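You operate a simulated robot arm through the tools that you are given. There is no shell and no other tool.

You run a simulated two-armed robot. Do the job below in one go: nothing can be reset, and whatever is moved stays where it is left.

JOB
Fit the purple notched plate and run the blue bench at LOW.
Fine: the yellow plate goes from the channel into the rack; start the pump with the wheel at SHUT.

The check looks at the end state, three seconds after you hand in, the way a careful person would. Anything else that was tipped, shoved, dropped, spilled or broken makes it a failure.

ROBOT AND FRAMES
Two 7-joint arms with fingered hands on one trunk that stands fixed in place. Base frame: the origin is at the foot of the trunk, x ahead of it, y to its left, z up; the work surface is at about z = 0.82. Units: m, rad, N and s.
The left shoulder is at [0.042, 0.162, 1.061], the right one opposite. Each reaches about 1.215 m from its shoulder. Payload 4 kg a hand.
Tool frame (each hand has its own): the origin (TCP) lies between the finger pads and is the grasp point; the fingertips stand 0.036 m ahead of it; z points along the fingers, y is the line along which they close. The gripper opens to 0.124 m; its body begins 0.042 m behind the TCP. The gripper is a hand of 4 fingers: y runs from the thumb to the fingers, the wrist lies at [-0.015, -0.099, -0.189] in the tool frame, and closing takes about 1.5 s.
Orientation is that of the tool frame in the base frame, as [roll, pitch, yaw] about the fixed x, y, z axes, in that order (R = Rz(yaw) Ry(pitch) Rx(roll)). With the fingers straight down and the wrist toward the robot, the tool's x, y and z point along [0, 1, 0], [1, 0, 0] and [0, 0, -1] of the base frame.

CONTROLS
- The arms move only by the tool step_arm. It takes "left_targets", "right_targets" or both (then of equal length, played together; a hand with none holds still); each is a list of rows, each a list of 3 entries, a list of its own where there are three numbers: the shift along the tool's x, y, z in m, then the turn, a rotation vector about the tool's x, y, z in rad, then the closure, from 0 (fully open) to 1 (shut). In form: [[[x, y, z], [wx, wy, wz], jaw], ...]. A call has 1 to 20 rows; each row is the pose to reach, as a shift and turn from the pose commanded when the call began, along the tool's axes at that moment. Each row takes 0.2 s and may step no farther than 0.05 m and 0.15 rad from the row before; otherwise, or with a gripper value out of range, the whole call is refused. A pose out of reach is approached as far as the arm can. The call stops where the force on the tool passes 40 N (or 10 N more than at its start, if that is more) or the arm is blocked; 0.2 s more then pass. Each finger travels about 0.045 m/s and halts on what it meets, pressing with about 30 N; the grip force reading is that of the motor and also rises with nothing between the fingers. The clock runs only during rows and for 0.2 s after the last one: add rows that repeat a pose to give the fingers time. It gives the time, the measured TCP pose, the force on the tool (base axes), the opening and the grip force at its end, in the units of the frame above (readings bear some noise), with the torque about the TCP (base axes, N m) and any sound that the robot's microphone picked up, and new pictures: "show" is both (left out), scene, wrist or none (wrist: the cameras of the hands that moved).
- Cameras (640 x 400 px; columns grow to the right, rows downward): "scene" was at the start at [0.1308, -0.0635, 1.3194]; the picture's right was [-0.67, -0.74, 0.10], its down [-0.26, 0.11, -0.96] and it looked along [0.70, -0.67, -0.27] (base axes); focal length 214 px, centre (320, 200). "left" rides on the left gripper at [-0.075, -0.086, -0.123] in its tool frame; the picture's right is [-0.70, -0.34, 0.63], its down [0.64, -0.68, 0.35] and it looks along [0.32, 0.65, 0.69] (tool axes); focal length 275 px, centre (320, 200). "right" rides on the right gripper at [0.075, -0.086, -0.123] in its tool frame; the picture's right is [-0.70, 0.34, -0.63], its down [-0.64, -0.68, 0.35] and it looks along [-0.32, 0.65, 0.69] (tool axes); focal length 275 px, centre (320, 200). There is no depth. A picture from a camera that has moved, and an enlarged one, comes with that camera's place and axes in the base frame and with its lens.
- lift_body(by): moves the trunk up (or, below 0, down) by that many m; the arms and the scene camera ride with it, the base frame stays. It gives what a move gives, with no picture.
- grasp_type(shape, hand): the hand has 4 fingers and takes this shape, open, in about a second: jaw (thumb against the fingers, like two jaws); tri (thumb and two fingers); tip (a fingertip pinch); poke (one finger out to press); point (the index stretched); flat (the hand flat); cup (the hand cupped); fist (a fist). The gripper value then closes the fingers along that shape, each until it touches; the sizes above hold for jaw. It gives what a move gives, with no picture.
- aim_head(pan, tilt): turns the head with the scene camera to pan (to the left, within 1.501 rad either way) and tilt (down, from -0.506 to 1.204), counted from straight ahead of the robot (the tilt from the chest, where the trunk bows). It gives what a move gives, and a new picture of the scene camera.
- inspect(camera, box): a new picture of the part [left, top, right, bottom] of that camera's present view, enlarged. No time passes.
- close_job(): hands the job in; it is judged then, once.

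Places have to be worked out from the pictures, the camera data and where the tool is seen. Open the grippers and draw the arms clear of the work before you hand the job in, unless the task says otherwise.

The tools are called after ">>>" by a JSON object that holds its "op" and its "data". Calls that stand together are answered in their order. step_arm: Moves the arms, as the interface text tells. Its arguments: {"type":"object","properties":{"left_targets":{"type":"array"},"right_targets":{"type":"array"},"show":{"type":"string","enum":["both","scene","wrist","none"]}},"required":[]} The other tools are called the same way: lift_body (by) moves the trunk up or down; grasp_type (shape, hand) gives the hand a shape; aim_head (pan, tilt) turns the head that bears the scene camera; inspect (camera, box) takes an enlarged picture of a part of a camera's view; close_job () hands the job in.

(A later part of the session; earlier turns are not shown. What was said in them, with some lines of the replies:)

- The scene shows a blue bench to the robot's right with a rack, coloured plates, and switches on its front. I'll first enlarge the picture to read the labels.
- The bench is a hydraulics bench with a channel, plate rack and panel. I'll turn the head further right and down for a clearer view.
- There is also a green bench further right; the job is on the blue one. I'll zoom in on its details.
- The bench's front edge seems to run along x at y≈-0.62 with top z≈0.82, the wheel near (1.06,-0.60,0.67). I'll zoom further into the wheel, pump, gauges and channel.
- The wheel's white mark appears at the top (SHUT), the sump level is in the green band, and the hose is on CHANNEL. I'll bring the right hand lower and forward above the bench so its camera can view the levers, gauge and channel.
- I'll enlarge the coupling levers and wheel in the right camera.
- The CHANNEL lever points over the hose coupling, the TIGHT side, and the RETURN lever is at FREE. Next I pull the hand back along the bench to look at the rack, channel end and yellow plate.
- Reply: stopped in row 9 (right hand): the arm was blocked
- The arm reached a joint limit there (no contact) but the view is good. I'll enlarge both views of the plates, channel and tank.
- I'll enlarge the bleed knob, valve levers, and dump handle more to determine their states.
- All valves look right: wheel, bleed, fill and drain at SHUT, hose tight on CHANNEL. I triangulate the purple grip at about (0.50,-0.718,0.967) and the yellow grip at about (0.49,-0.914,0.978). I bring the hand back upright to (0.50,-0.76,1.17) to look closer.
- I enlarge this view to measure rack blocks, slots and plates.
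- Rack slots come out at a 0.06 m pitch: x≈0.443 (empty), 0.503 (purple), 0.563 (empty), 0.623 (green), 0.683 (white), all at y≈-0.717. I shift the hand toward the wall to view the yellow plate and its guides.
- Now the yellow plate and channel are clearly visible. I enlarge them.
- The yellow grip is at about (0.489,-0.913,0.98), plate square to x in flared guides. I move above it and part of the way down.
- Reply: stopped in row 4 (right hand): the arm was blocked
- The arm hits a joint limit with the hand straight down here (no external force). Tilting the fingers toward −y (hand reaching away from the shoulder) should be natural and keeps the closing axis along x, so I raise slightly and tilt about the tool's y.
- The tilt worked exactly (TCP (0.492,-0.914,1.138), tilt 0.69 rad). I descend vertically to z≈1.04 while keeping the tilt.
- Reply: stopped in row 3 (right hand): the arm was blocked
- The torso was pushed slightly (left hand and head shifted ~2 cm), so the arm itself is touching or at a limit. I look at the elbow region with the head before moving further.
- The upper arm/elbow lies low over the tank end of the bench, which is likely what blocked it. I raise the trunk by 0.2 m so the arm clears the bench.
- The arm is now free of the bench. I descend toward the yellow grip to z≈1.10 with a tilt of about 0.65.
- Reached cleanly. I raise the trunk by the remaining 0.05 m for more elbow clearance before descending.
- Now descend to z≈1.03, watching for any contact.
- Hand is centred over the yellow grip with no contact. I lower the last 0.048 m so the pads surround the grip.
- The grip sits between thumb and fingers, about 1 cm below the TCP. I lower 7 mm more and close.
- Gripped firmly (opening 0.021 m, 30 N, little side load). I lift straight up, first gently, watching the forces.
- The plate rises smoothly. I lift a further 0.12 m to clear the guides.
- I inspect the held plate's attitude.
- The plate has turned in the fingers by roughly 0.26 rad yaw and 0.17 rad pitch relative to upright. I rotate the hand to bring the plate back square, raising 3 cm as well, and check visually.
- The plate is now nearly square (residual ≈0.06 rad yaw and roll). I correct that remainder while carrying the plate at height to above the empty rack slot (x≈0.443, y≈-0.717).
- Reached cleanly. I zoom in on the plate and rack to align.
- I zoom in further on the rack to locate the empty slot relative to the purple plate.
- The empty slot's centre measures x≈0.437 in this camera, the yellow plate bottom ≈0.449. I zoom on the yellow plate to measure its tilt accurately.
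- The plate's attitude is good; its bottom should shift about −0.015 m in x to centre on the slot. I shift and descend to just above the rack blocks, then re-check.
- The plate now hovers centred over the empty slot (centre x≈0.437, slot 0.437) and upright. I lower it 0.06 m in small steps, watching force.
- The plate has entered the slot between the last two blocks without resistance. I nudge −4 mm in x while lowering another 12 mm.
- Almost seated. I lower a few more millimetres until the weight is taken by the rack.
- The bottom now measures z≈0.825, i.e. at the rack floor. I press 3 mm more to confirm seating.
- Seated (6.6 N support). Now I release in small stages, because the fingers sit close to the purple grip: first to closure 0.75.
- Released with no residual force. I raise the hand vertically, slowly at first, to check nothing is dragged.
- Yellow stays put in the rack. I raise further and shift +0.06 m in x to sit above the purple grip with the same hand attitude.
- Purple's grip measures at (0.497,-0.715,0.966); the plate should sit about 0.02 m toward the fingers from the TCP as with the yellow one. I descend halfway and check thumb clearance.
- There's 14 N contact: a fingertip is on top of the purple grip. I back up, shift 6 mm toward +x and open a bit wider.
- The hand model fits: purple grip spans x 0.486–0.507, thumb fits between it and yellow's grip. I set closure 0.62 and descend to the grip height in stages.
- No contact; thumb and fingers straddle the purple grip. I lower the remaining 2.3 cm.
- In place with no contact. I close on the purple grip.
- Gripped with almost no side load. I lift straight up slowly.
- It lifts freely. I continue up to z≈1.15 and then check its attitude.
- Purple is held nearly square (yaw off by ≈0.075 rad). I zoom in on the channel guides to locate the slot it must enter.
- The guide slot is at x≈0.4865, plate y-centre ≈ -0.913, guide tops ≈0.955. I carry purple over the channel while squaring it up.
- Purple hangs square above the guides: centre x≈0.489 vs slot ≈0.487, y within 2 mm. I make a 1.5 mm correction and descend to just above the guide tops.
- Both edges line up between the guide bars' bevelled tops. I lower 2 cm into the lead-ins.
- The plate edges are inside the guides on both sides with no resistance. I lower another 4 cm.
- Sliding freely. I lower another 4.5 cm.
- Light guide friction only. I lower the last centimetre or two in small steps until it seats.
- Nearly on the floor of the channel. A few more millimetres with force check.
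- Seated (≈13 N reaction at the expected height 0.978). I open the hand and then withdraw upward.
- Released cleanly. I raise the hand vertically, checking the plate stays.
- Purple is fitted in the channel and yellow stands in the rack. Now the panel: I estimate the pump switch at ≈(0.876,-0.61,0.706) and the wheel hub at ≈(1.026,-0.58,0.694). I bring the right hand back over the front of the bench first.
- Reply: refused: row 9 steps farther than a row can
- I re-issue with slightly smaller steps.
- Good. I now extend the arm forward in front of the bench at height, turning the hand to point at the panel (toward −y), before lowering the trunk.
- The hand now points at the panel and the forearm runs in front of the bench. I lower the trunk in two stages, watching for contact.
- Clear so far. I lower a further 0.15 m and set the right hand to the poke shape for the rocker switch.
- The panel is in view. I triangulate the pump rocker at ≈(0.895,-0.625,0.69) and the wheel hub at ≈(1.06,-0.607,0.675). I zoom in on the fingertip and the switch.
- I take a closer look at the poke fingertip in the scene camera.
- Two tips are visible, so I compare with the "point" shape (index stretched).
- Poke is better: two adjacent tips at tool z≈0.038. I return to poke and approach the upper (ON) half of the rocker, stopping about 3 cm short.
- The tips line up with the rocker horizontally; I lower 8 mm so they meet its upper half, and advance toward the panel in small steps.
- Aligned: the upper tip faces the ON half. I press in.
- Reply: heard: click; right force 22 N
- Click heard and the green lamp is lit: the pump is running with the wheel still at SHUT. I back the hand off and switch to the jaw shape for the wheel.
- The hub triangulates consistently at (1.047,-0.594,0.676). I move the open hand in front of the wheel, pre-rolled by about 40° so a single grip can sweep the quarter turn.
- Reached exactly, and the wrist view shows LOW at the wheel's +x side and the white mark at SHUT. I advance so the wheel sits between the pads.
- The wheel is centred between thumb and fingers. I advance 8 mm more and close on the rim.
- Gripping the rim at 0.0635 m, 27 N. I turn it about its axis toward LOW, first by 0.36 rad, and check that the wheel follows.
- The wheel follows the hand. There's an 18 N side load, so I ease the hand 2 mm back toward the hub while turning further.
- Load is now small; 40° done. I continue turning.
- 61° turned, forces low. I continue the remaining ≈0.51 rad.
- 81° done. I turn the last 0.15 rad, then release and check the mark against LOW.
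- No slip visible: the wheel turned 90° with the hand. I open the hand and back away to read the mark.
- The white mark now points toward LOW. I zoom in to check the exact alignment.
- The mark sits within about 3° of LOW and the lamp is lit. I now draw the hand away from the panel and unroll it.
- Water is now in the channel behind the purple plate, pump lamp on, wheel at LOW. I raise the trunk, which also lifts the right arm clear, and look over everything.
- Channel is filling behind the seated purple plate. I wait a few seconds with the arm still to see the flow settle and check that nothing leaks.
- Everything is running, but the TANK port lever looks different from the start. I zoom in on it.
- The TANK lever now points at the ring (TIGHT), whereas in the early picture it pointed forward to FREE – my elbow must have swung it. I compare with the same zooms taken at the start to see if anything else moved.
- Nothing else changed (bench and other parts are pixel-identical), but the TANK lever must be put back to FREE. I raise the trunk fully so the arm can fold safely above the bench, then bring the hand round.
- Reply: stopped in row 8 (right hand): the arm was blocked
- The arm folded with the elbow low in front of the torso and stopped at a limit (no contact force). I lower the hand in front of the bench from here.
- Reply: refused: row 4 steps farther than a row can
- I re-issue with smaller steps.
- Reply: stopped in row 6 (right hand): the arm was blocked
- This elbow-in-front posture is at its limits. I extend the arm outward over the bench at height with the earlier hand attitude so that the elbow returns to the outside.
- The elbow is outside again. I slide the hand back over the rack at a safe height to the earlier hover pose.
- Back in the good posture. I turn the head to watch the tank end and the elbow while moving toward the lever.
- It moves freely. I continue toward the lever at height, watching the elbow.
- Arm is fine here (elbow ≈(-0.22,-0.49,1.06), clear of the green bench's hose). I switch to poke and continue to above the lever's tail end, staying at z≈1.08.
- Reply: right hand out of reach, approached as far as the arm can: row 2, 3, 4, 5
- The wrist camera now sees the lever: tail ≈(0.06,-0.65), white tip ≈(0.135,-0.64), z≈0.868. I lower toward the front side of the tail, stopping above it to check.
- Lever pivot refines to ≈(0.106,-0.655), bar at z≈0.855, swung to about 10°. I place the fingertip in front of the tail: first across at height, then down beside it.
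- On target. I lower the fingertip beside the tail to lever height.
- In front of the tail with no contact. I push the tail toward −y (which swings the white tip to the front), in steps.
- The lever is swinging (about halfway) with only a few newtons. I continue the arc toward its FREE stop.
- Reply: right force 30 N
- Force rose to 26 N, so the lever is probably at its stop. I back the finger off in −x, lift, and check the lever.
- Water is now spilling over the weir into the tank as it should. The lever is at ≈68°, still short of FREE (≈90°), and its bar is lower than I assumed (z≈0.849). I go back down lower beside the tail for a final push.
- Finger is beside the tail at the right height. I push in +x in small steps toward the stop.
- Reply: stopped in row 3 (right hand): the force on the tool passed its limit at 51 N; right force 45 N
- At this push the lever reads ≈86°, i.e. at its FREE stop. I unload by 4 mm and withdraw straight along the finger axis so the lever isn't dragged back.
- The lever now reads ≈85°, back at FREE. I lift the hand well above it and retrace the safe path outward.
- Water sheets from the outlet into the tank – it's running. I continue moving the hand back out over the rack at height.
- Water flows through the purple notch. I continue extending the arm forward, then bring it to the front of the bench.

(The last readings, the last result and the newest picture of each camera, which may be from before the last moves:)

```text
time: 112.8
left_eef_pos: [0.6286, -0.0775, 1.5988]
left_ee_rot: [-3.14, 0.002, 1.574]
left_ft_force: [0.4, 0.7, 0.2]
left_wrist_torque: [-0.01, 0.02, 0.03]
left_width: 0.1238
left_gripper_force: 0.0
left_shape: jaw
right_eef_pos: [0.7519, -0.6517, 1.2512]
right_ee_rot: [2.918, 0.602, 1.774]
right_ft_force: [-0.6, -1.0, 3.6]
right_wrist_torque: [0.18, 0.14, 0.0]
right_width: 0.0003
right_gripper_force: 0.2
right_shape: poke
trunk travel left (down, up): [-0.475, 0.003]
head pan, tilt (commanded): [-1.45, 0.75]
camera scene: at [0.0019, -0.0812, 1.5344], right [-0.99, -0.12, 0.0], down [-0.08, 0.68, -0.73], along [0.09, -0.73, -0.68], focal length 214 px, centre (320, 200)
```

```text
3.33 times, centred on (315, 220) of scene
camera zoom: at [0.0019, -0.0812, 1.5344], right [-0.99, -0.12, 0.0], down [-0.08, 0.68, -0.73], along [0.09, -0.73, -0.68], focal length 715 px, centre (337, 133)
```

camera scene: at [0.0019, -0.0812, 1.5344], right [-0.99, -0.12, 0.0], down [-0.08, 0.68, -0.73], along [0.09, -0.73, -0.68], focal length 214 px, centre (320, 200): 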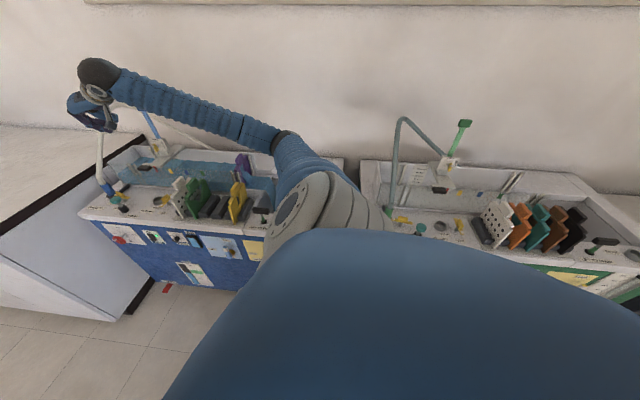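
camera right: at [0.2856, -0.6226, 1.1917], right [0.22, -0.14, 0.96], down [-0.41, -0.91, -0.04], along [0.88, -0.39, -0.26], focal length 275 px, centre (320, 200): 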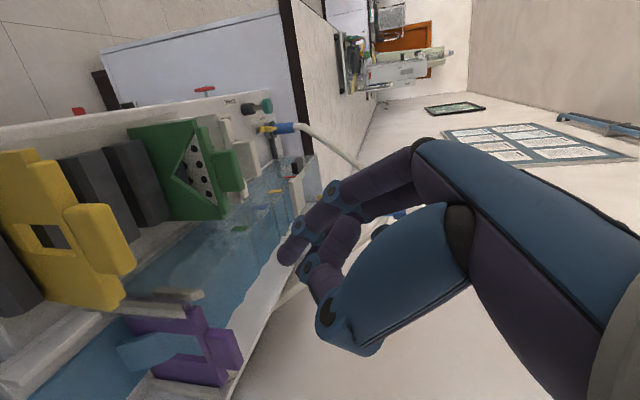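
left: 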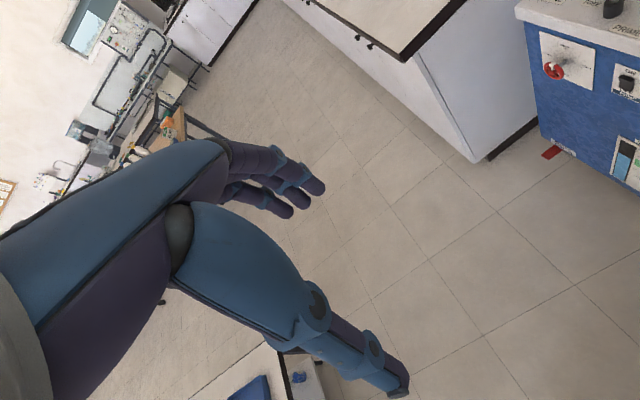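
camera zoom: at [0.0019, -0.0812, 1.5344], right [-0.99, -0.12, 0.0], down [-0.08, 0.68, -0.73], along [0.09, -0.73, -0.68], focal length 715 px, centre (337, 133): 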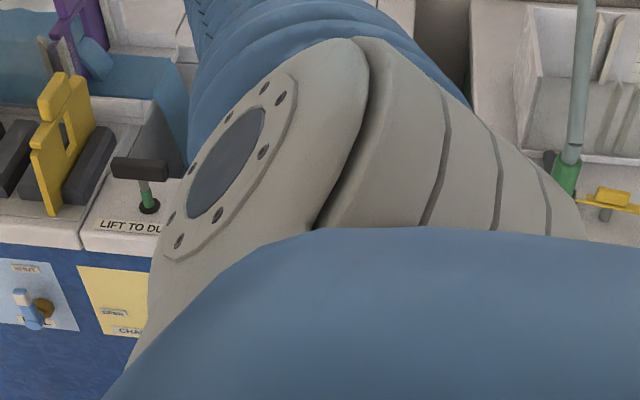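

A small 3.6 N force appeared on the hand; I check the wrist view for contact before moving.

>>> {"op": "inspect", "data": {"camera": "right", "box": [0, 0, 640, 400]}}

>>> {"op": "inspect", "data": {"camera": "scene", "box": [40, 30, 200, 230]}}

```text
1.00 times, centred on (320, 200) of right (not enlarged: the box is as wide or as high as the picture)
camera zoom: at [0.6176, -0.5567, 1.2921], right [0.22, -0.14, 0.97], down [-0.41, -0.91, -0.04], along [0.88, -0.39, -0.26], focal length 275 px, centre (320, 200)
```

zoom: 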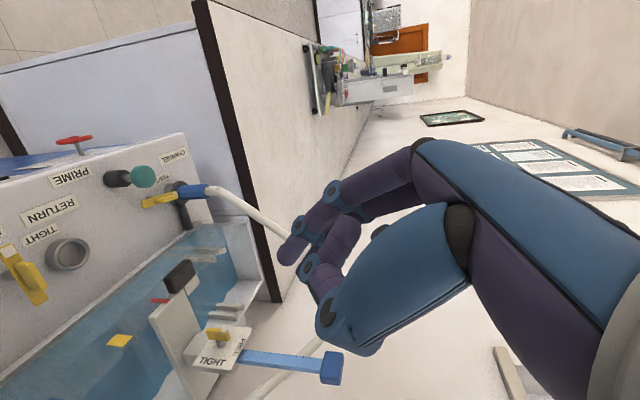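

```text
2.00 times, centred on (120, 130) of scene
camera zoom: at [0.0019, -0.0812, 1.5344], right [-0.99, -0.12, 0.0], down [-0.08, 0.68, -0.73], along [0.09, -0.73, -0.68], focal length 429 px, centre (720, 340)
```

zoom: 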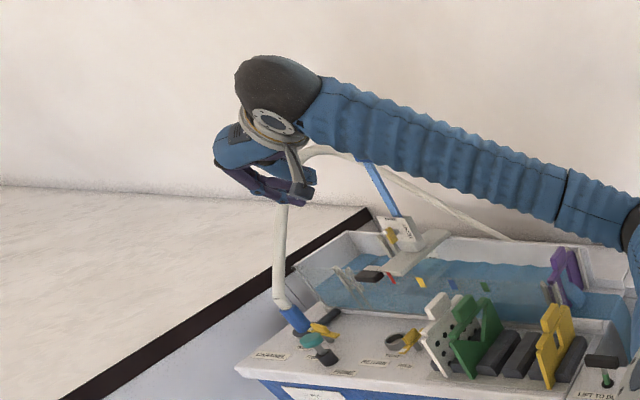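

No object is touching the hand in the pictures. I hold still for a moment and re-read the force.

>>> {"op": "step_arm", "data": {"right_targets": [[[0, 0, 0], [0, 0, 0], 0], [[0, 0, 0], [0, 0, 0], 0], [[0, 0, 0], [0, 0, 0], 0]], "show": "none"}}

```text
time: 113.6
left_eef_pos: [0.6263, -0.0788, 1.6004]
left_ee_rot: [-3.14, 0.0, 1.573]
left_ft_force: [0.3, 0.2, 0.3]
left_wrist_torque: [-0.01, -0.03, 0.01]
left_width: 0.1241
left_gripper_force: 0.1
left_shape: jaw
right_eef_pos: [0.7484, -0.6502, 1.2493]
right_ee_rot: [2.915, 0.599, 1.775]
right_ft_force: [0.1, -1.6, -0.5]
right_wrist_torque: [-0.02, 0.0, -0.01]
right_width: 0.0
right_gripper_force: 0.0
right_shape: poke
trunk travel left (down, up): [-0.475, 0.003]
head pan, tilt (commanded): [-1.45, 0.75]
```

It was only motion transient. I bring the arm to the front of the bench, pointing as before, so it is clear of the work.

>>> {"op": "step_arm", "data": {"right_targets": [[[0.0305, 0.0188, -0.006], [0.05, -0.1225, -0.001], 0], [[0.061, 0.0376, -0.012], [0.1, -0.245, -0.003], 0], [[0.0915, 0.0563, -0.018], [0.15, -0.3675, -0.004], 0], [[0.122, 0.0751, -0.0244], [0.2, -0.49, -0.006], 0], [[0.1525, 0.0939, -0.0305], [0.25, -0.6124, -0.007], 0], [[0.183, 0.1127, -0.0366], [0.3, -0.7349, -0.008], 0], [[0.2135, 0.1314, -0.0427], [0.35, -0.8574, -0.01], 0], [[0.244, 0.1502, -0.0488], [0.3999, -0.9799, -0.011], 0]], "show": "scene"}}

```text
time: 115.4
left_eef_pos: [0.6274, -0.0793, 1.5994]
left_ee_rot: [-3.141, 0.001, 1.57]
left_ft_force: [0.2, 0.1, -0.4]
left_wrist_torque: [-0.03, 0.01, -0.02]
left_width: 0.1239
left_gripper_force: 0.1
left_shape: jaw
right_eef_pos: [0.832, -0.3804, 1.1782]
right_ee_rot: [-0.767, 1.565, -2.343]
right_ft_force: [0.7, 1.0, -1.2]
right_wrist_torque: [0.0, -0.01, -0.03]
right_width: 0.0
right_gripper_force: 0.0
right_shape: poke
trunk travel left (down, up): [-0.475, 0.003]
head pan, tilt (commanded): [-1.45, 0.75]
camera scene: at [0.0012, -0.0816, 1.5341], right [-0.99, -0.12, 0.0], down [-0.08, 0.68, -0.73], along [0.09, -0.73, -0.68], focal length 214 px, centre (320, 200)
```

scene: 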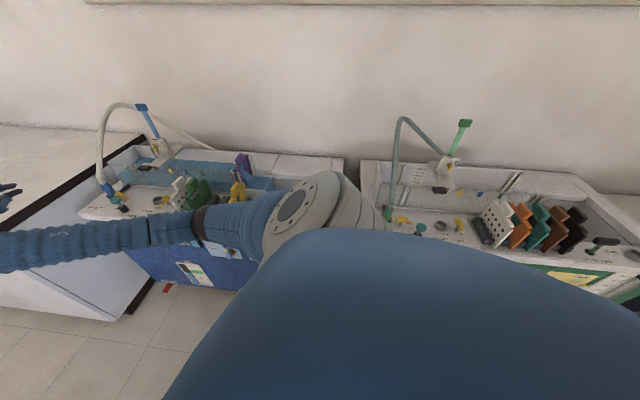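

Same safe front posture as before. I lower the trunk to its original height, open the hand shape, and look at the tank lever from the original viewpoint.

>>> {"op": "lift_body", "data": {"by": -0.25}}

>>> {"op": "aim_head", "data": {"pan": -0.949, "tilt": 0.6}}

>>> {"op": "inspect", "data": {"camera": "scene", "box": [370, 180, 450, 290]}}

>>> {"op": "inspect", "data": {"camera": "scene", "box": [200, 100, 400, 230]}}

>>> {"op": "inspect", "data": {"camera": "scene", "box": [360, 190, 440, 250]}}

```text
time: 118.0
left_eef_pos: [0.6252, -0.0789, 1.35]
left_ee_rot: [3.14, 0.001, 1.57]
left_ft_force: [0.2, -1.1, -0.3]
left_wrist_torque: [0.0, -0.02, 0.0]
left_width: 0.1241
left_gripper_force: 0.0
left_shape: jaw
right_eef_pos: [0.8319, -0.3813, 0.9306]
right_ee_rot: [-0.129, 1.568, -1.704]
right_ft_force: [0.3, 0.3, 0.8]
right_wrist_torque: [0.0, 0.01, -0.01]
right_width: 0.0001
right_gripper_force: 0.1
right_shape: poke
trunk travel left (down, up): [-0.225, 0.253]
head pan, tilt (commanded): [-1.45, 0.75]
```

```text
time: 118.9
left_eef_pos: [0.6258, -0.079, 1.3494]
left_ee_rot: [3.141, 0.001, 1.57]
left_ft_force: [-0.7, -0.7, 0.2]
left_wrist_torque: [-0.04, -0.05, -0.01]
left_width: 0.124
left_gripper_force: 0.1
left_shape: jaw
right_eef_pos: [0.8317, -0.381, 0.9288]
right_ee_rot: [-0.806, 1.568, -2.38]
right_ft_force: [0.0, 0.8, 0.0]
right_wrist_torque: [-0.01, -0.01, 0.0]
right_width: 0.0002
right_gripper_force: 0.1
right_shape: poke
trunk travel left (down, up): [-0.225, 0.253]
head pan, tilt (commanded): [-0.949, 0.6]
camera scene: at [0.1077, -0.0724, 1.2816], right [-0.8, -0.58, 0.12], down [-0.45, 0.46, -0.76], along [0.39, -0.67, -0.63], focal length 214 px, centre (320, 200)
```

scene: 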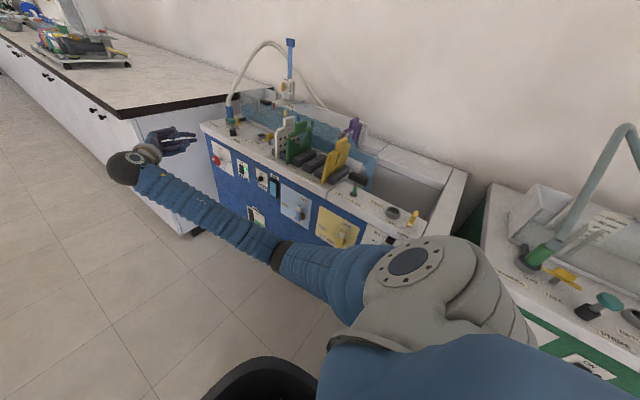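

```text
3.64 times, centred on (410, 235) of scene
camera zoom: at [0.1077, -0.0724, 1.2816], right [-0.8, -0.58, 0.12], down [-0.45, 0.46, -0.76], along [0.39, -0.67, -0.63], focal length 780 px, centre (-7, 73)
```

zoom: 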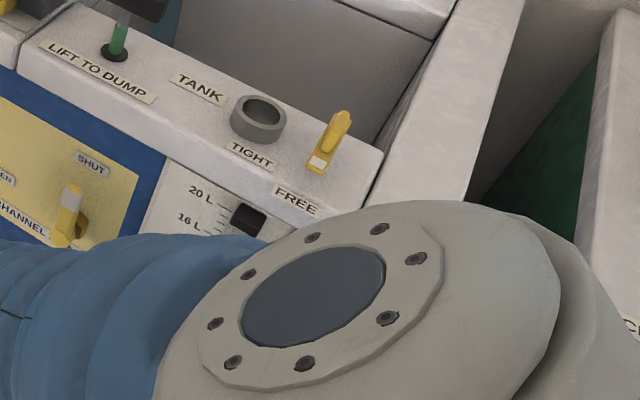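

```text
3.08 times, centred on (300, 165) of scene
camera zoom: at [0.1077, -0.0724, 1.2816], right [-0.8, -0.58, 0.12], down [-0.45, 0.46, -0.76], along [0.39, -0.67, -0.63], focal length 660 px, centre (382, 308)
```

zoom: 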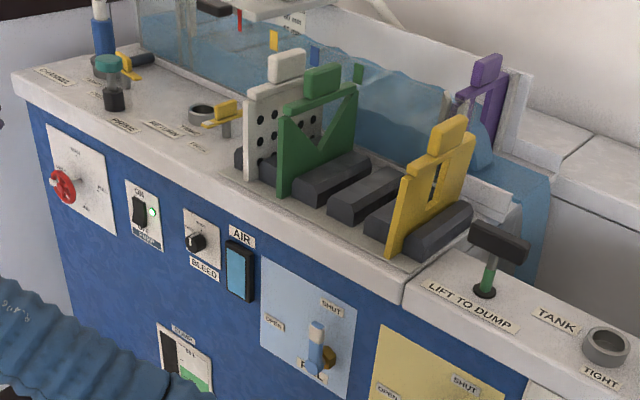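

```text
6.67 times, centred on (400, 220) of scene
camera zoom: at [0.1077, -0.0724, 1.2816], right [-0.8, -0.58, 0.12], down [-0.45, 0.46, -0.76], along [0.39, -0.67, -0.63], focal length 1430 px, centre (-213, 67)
```

zoom: 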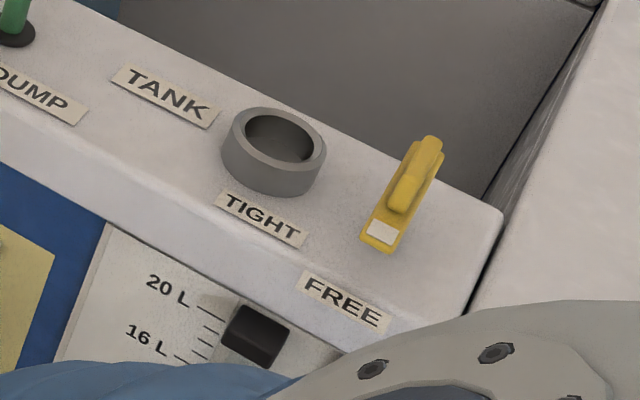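

The TANK lever is back at FREE exactly as at the start, and water runs over the purple notch. I open the right hand (jaw) and take a last look at wheel, lamp and plates.

>>> {"op": "grasp_type", "data": {"hand": "right", "shape": "jaw"}}

>>> {"op": "inspect", "data": {"camera": "scene", "box": [195, 110, 305, 180]}}

>>> {"op": "inspect", "data": {"camera": "scene", "box": [300, 110, 440, 220]}}

```text
time: 119.8
left_eef_pos: [0.6265, -0.0796, 1.3489]
left_ee_rot: [-3.141, -0.001, 1.571]
left_ft_force: [0.2, -0.8, -0.4]
left_wrist_torque: [-0.01, 0.0, -0.04]
left_width: 0.1238
left_gripper_force: 0.0
left_shape: jaw
right_eef_pos: [0.8313, -0.3821, 0.9291]
right_ee_rot: [-0.894, 1.568, -2.469]
right_ft_force: [-0.5, 0.1, 0.1]
right_wrist_torque: [0.02, 0.02, 0.0]
right_width: 0.1241
right_gripper_force: 0.0
right_shape: jaw
trunk travel left (down, up): [-0.225, 0.253]
head pan, tilt (commanded): [-0.949, 0.6]
```

```text
5.71 times, centred on (250, 145) of scene
camera zoom: at [0.1079, -0.0724, 1.2816], right [-0.8, -0.58, 0.12], down [-0.45, 0.46, -0.76], along [0.39, -0.67, -0.63], focal length 1226 px, centre (720, 514)
```

zoom: 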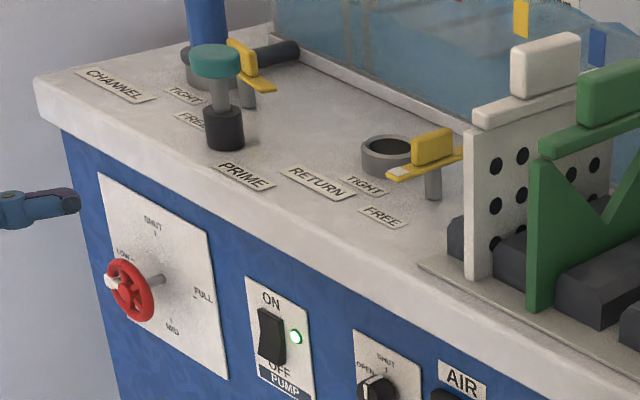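

```text
3.64 times, centred on (370, 165) of scene
camera zoom: at [0.1079, -0.0724, 1.2816], right [-0.8, -0.58, 0.12], down [-0.45, 0.46, -0.76], along [0.39, -0.67, -0.63], focal length 780 px, centre (138, 327)
```

zoom: 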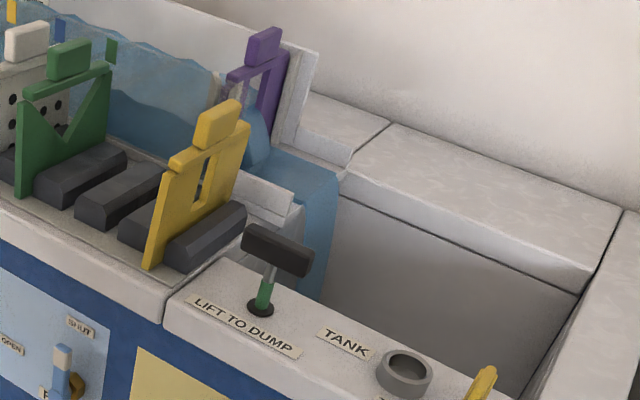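

Everything checks out. The purple plate is in the channel with water running over its notch, and the yellow plate stands in the rack. The pump lamp is lit, the wheel is at LOW, the levers are as they were, and both hands are open and clear, so I hand the job in.

>>> {"op": "close_job", "data": {}}

```text
The job is handed in.
```

The job is handed in, and the blue bench is running at LOW with the purple notched plate fitted. At the last look, water was flowing over the notch into the tank.

- **Plates:** The purple plate is seated in the channel guides. The yellow plate is in the rack, in the empty end slot next to where the purple one stood. It leans about 5°, but it is all the way down.
- **Pump and wheel:** I switched the pump on with the wheel at SHUT and got a click and a green lamp. I then turned the wheel a quarter turn to LOW; its mark sits within about 3° of the tick.
- **A lever I knocked:** While I was reaching for the yellow plate, my right arm most likely swung the TANK port lever from FREE to TIGHT. I pushed it back, and it now looks as it did at the start.
- **Everything else:** The bench, hose, valves and the other plates look unmoved. Both hands are open and clear of the bench.

I left the "LIFT TO DUMP" handle alone and couldn't tell whether it is up or down. If it is down, the tank will keep filling while the bench runs.
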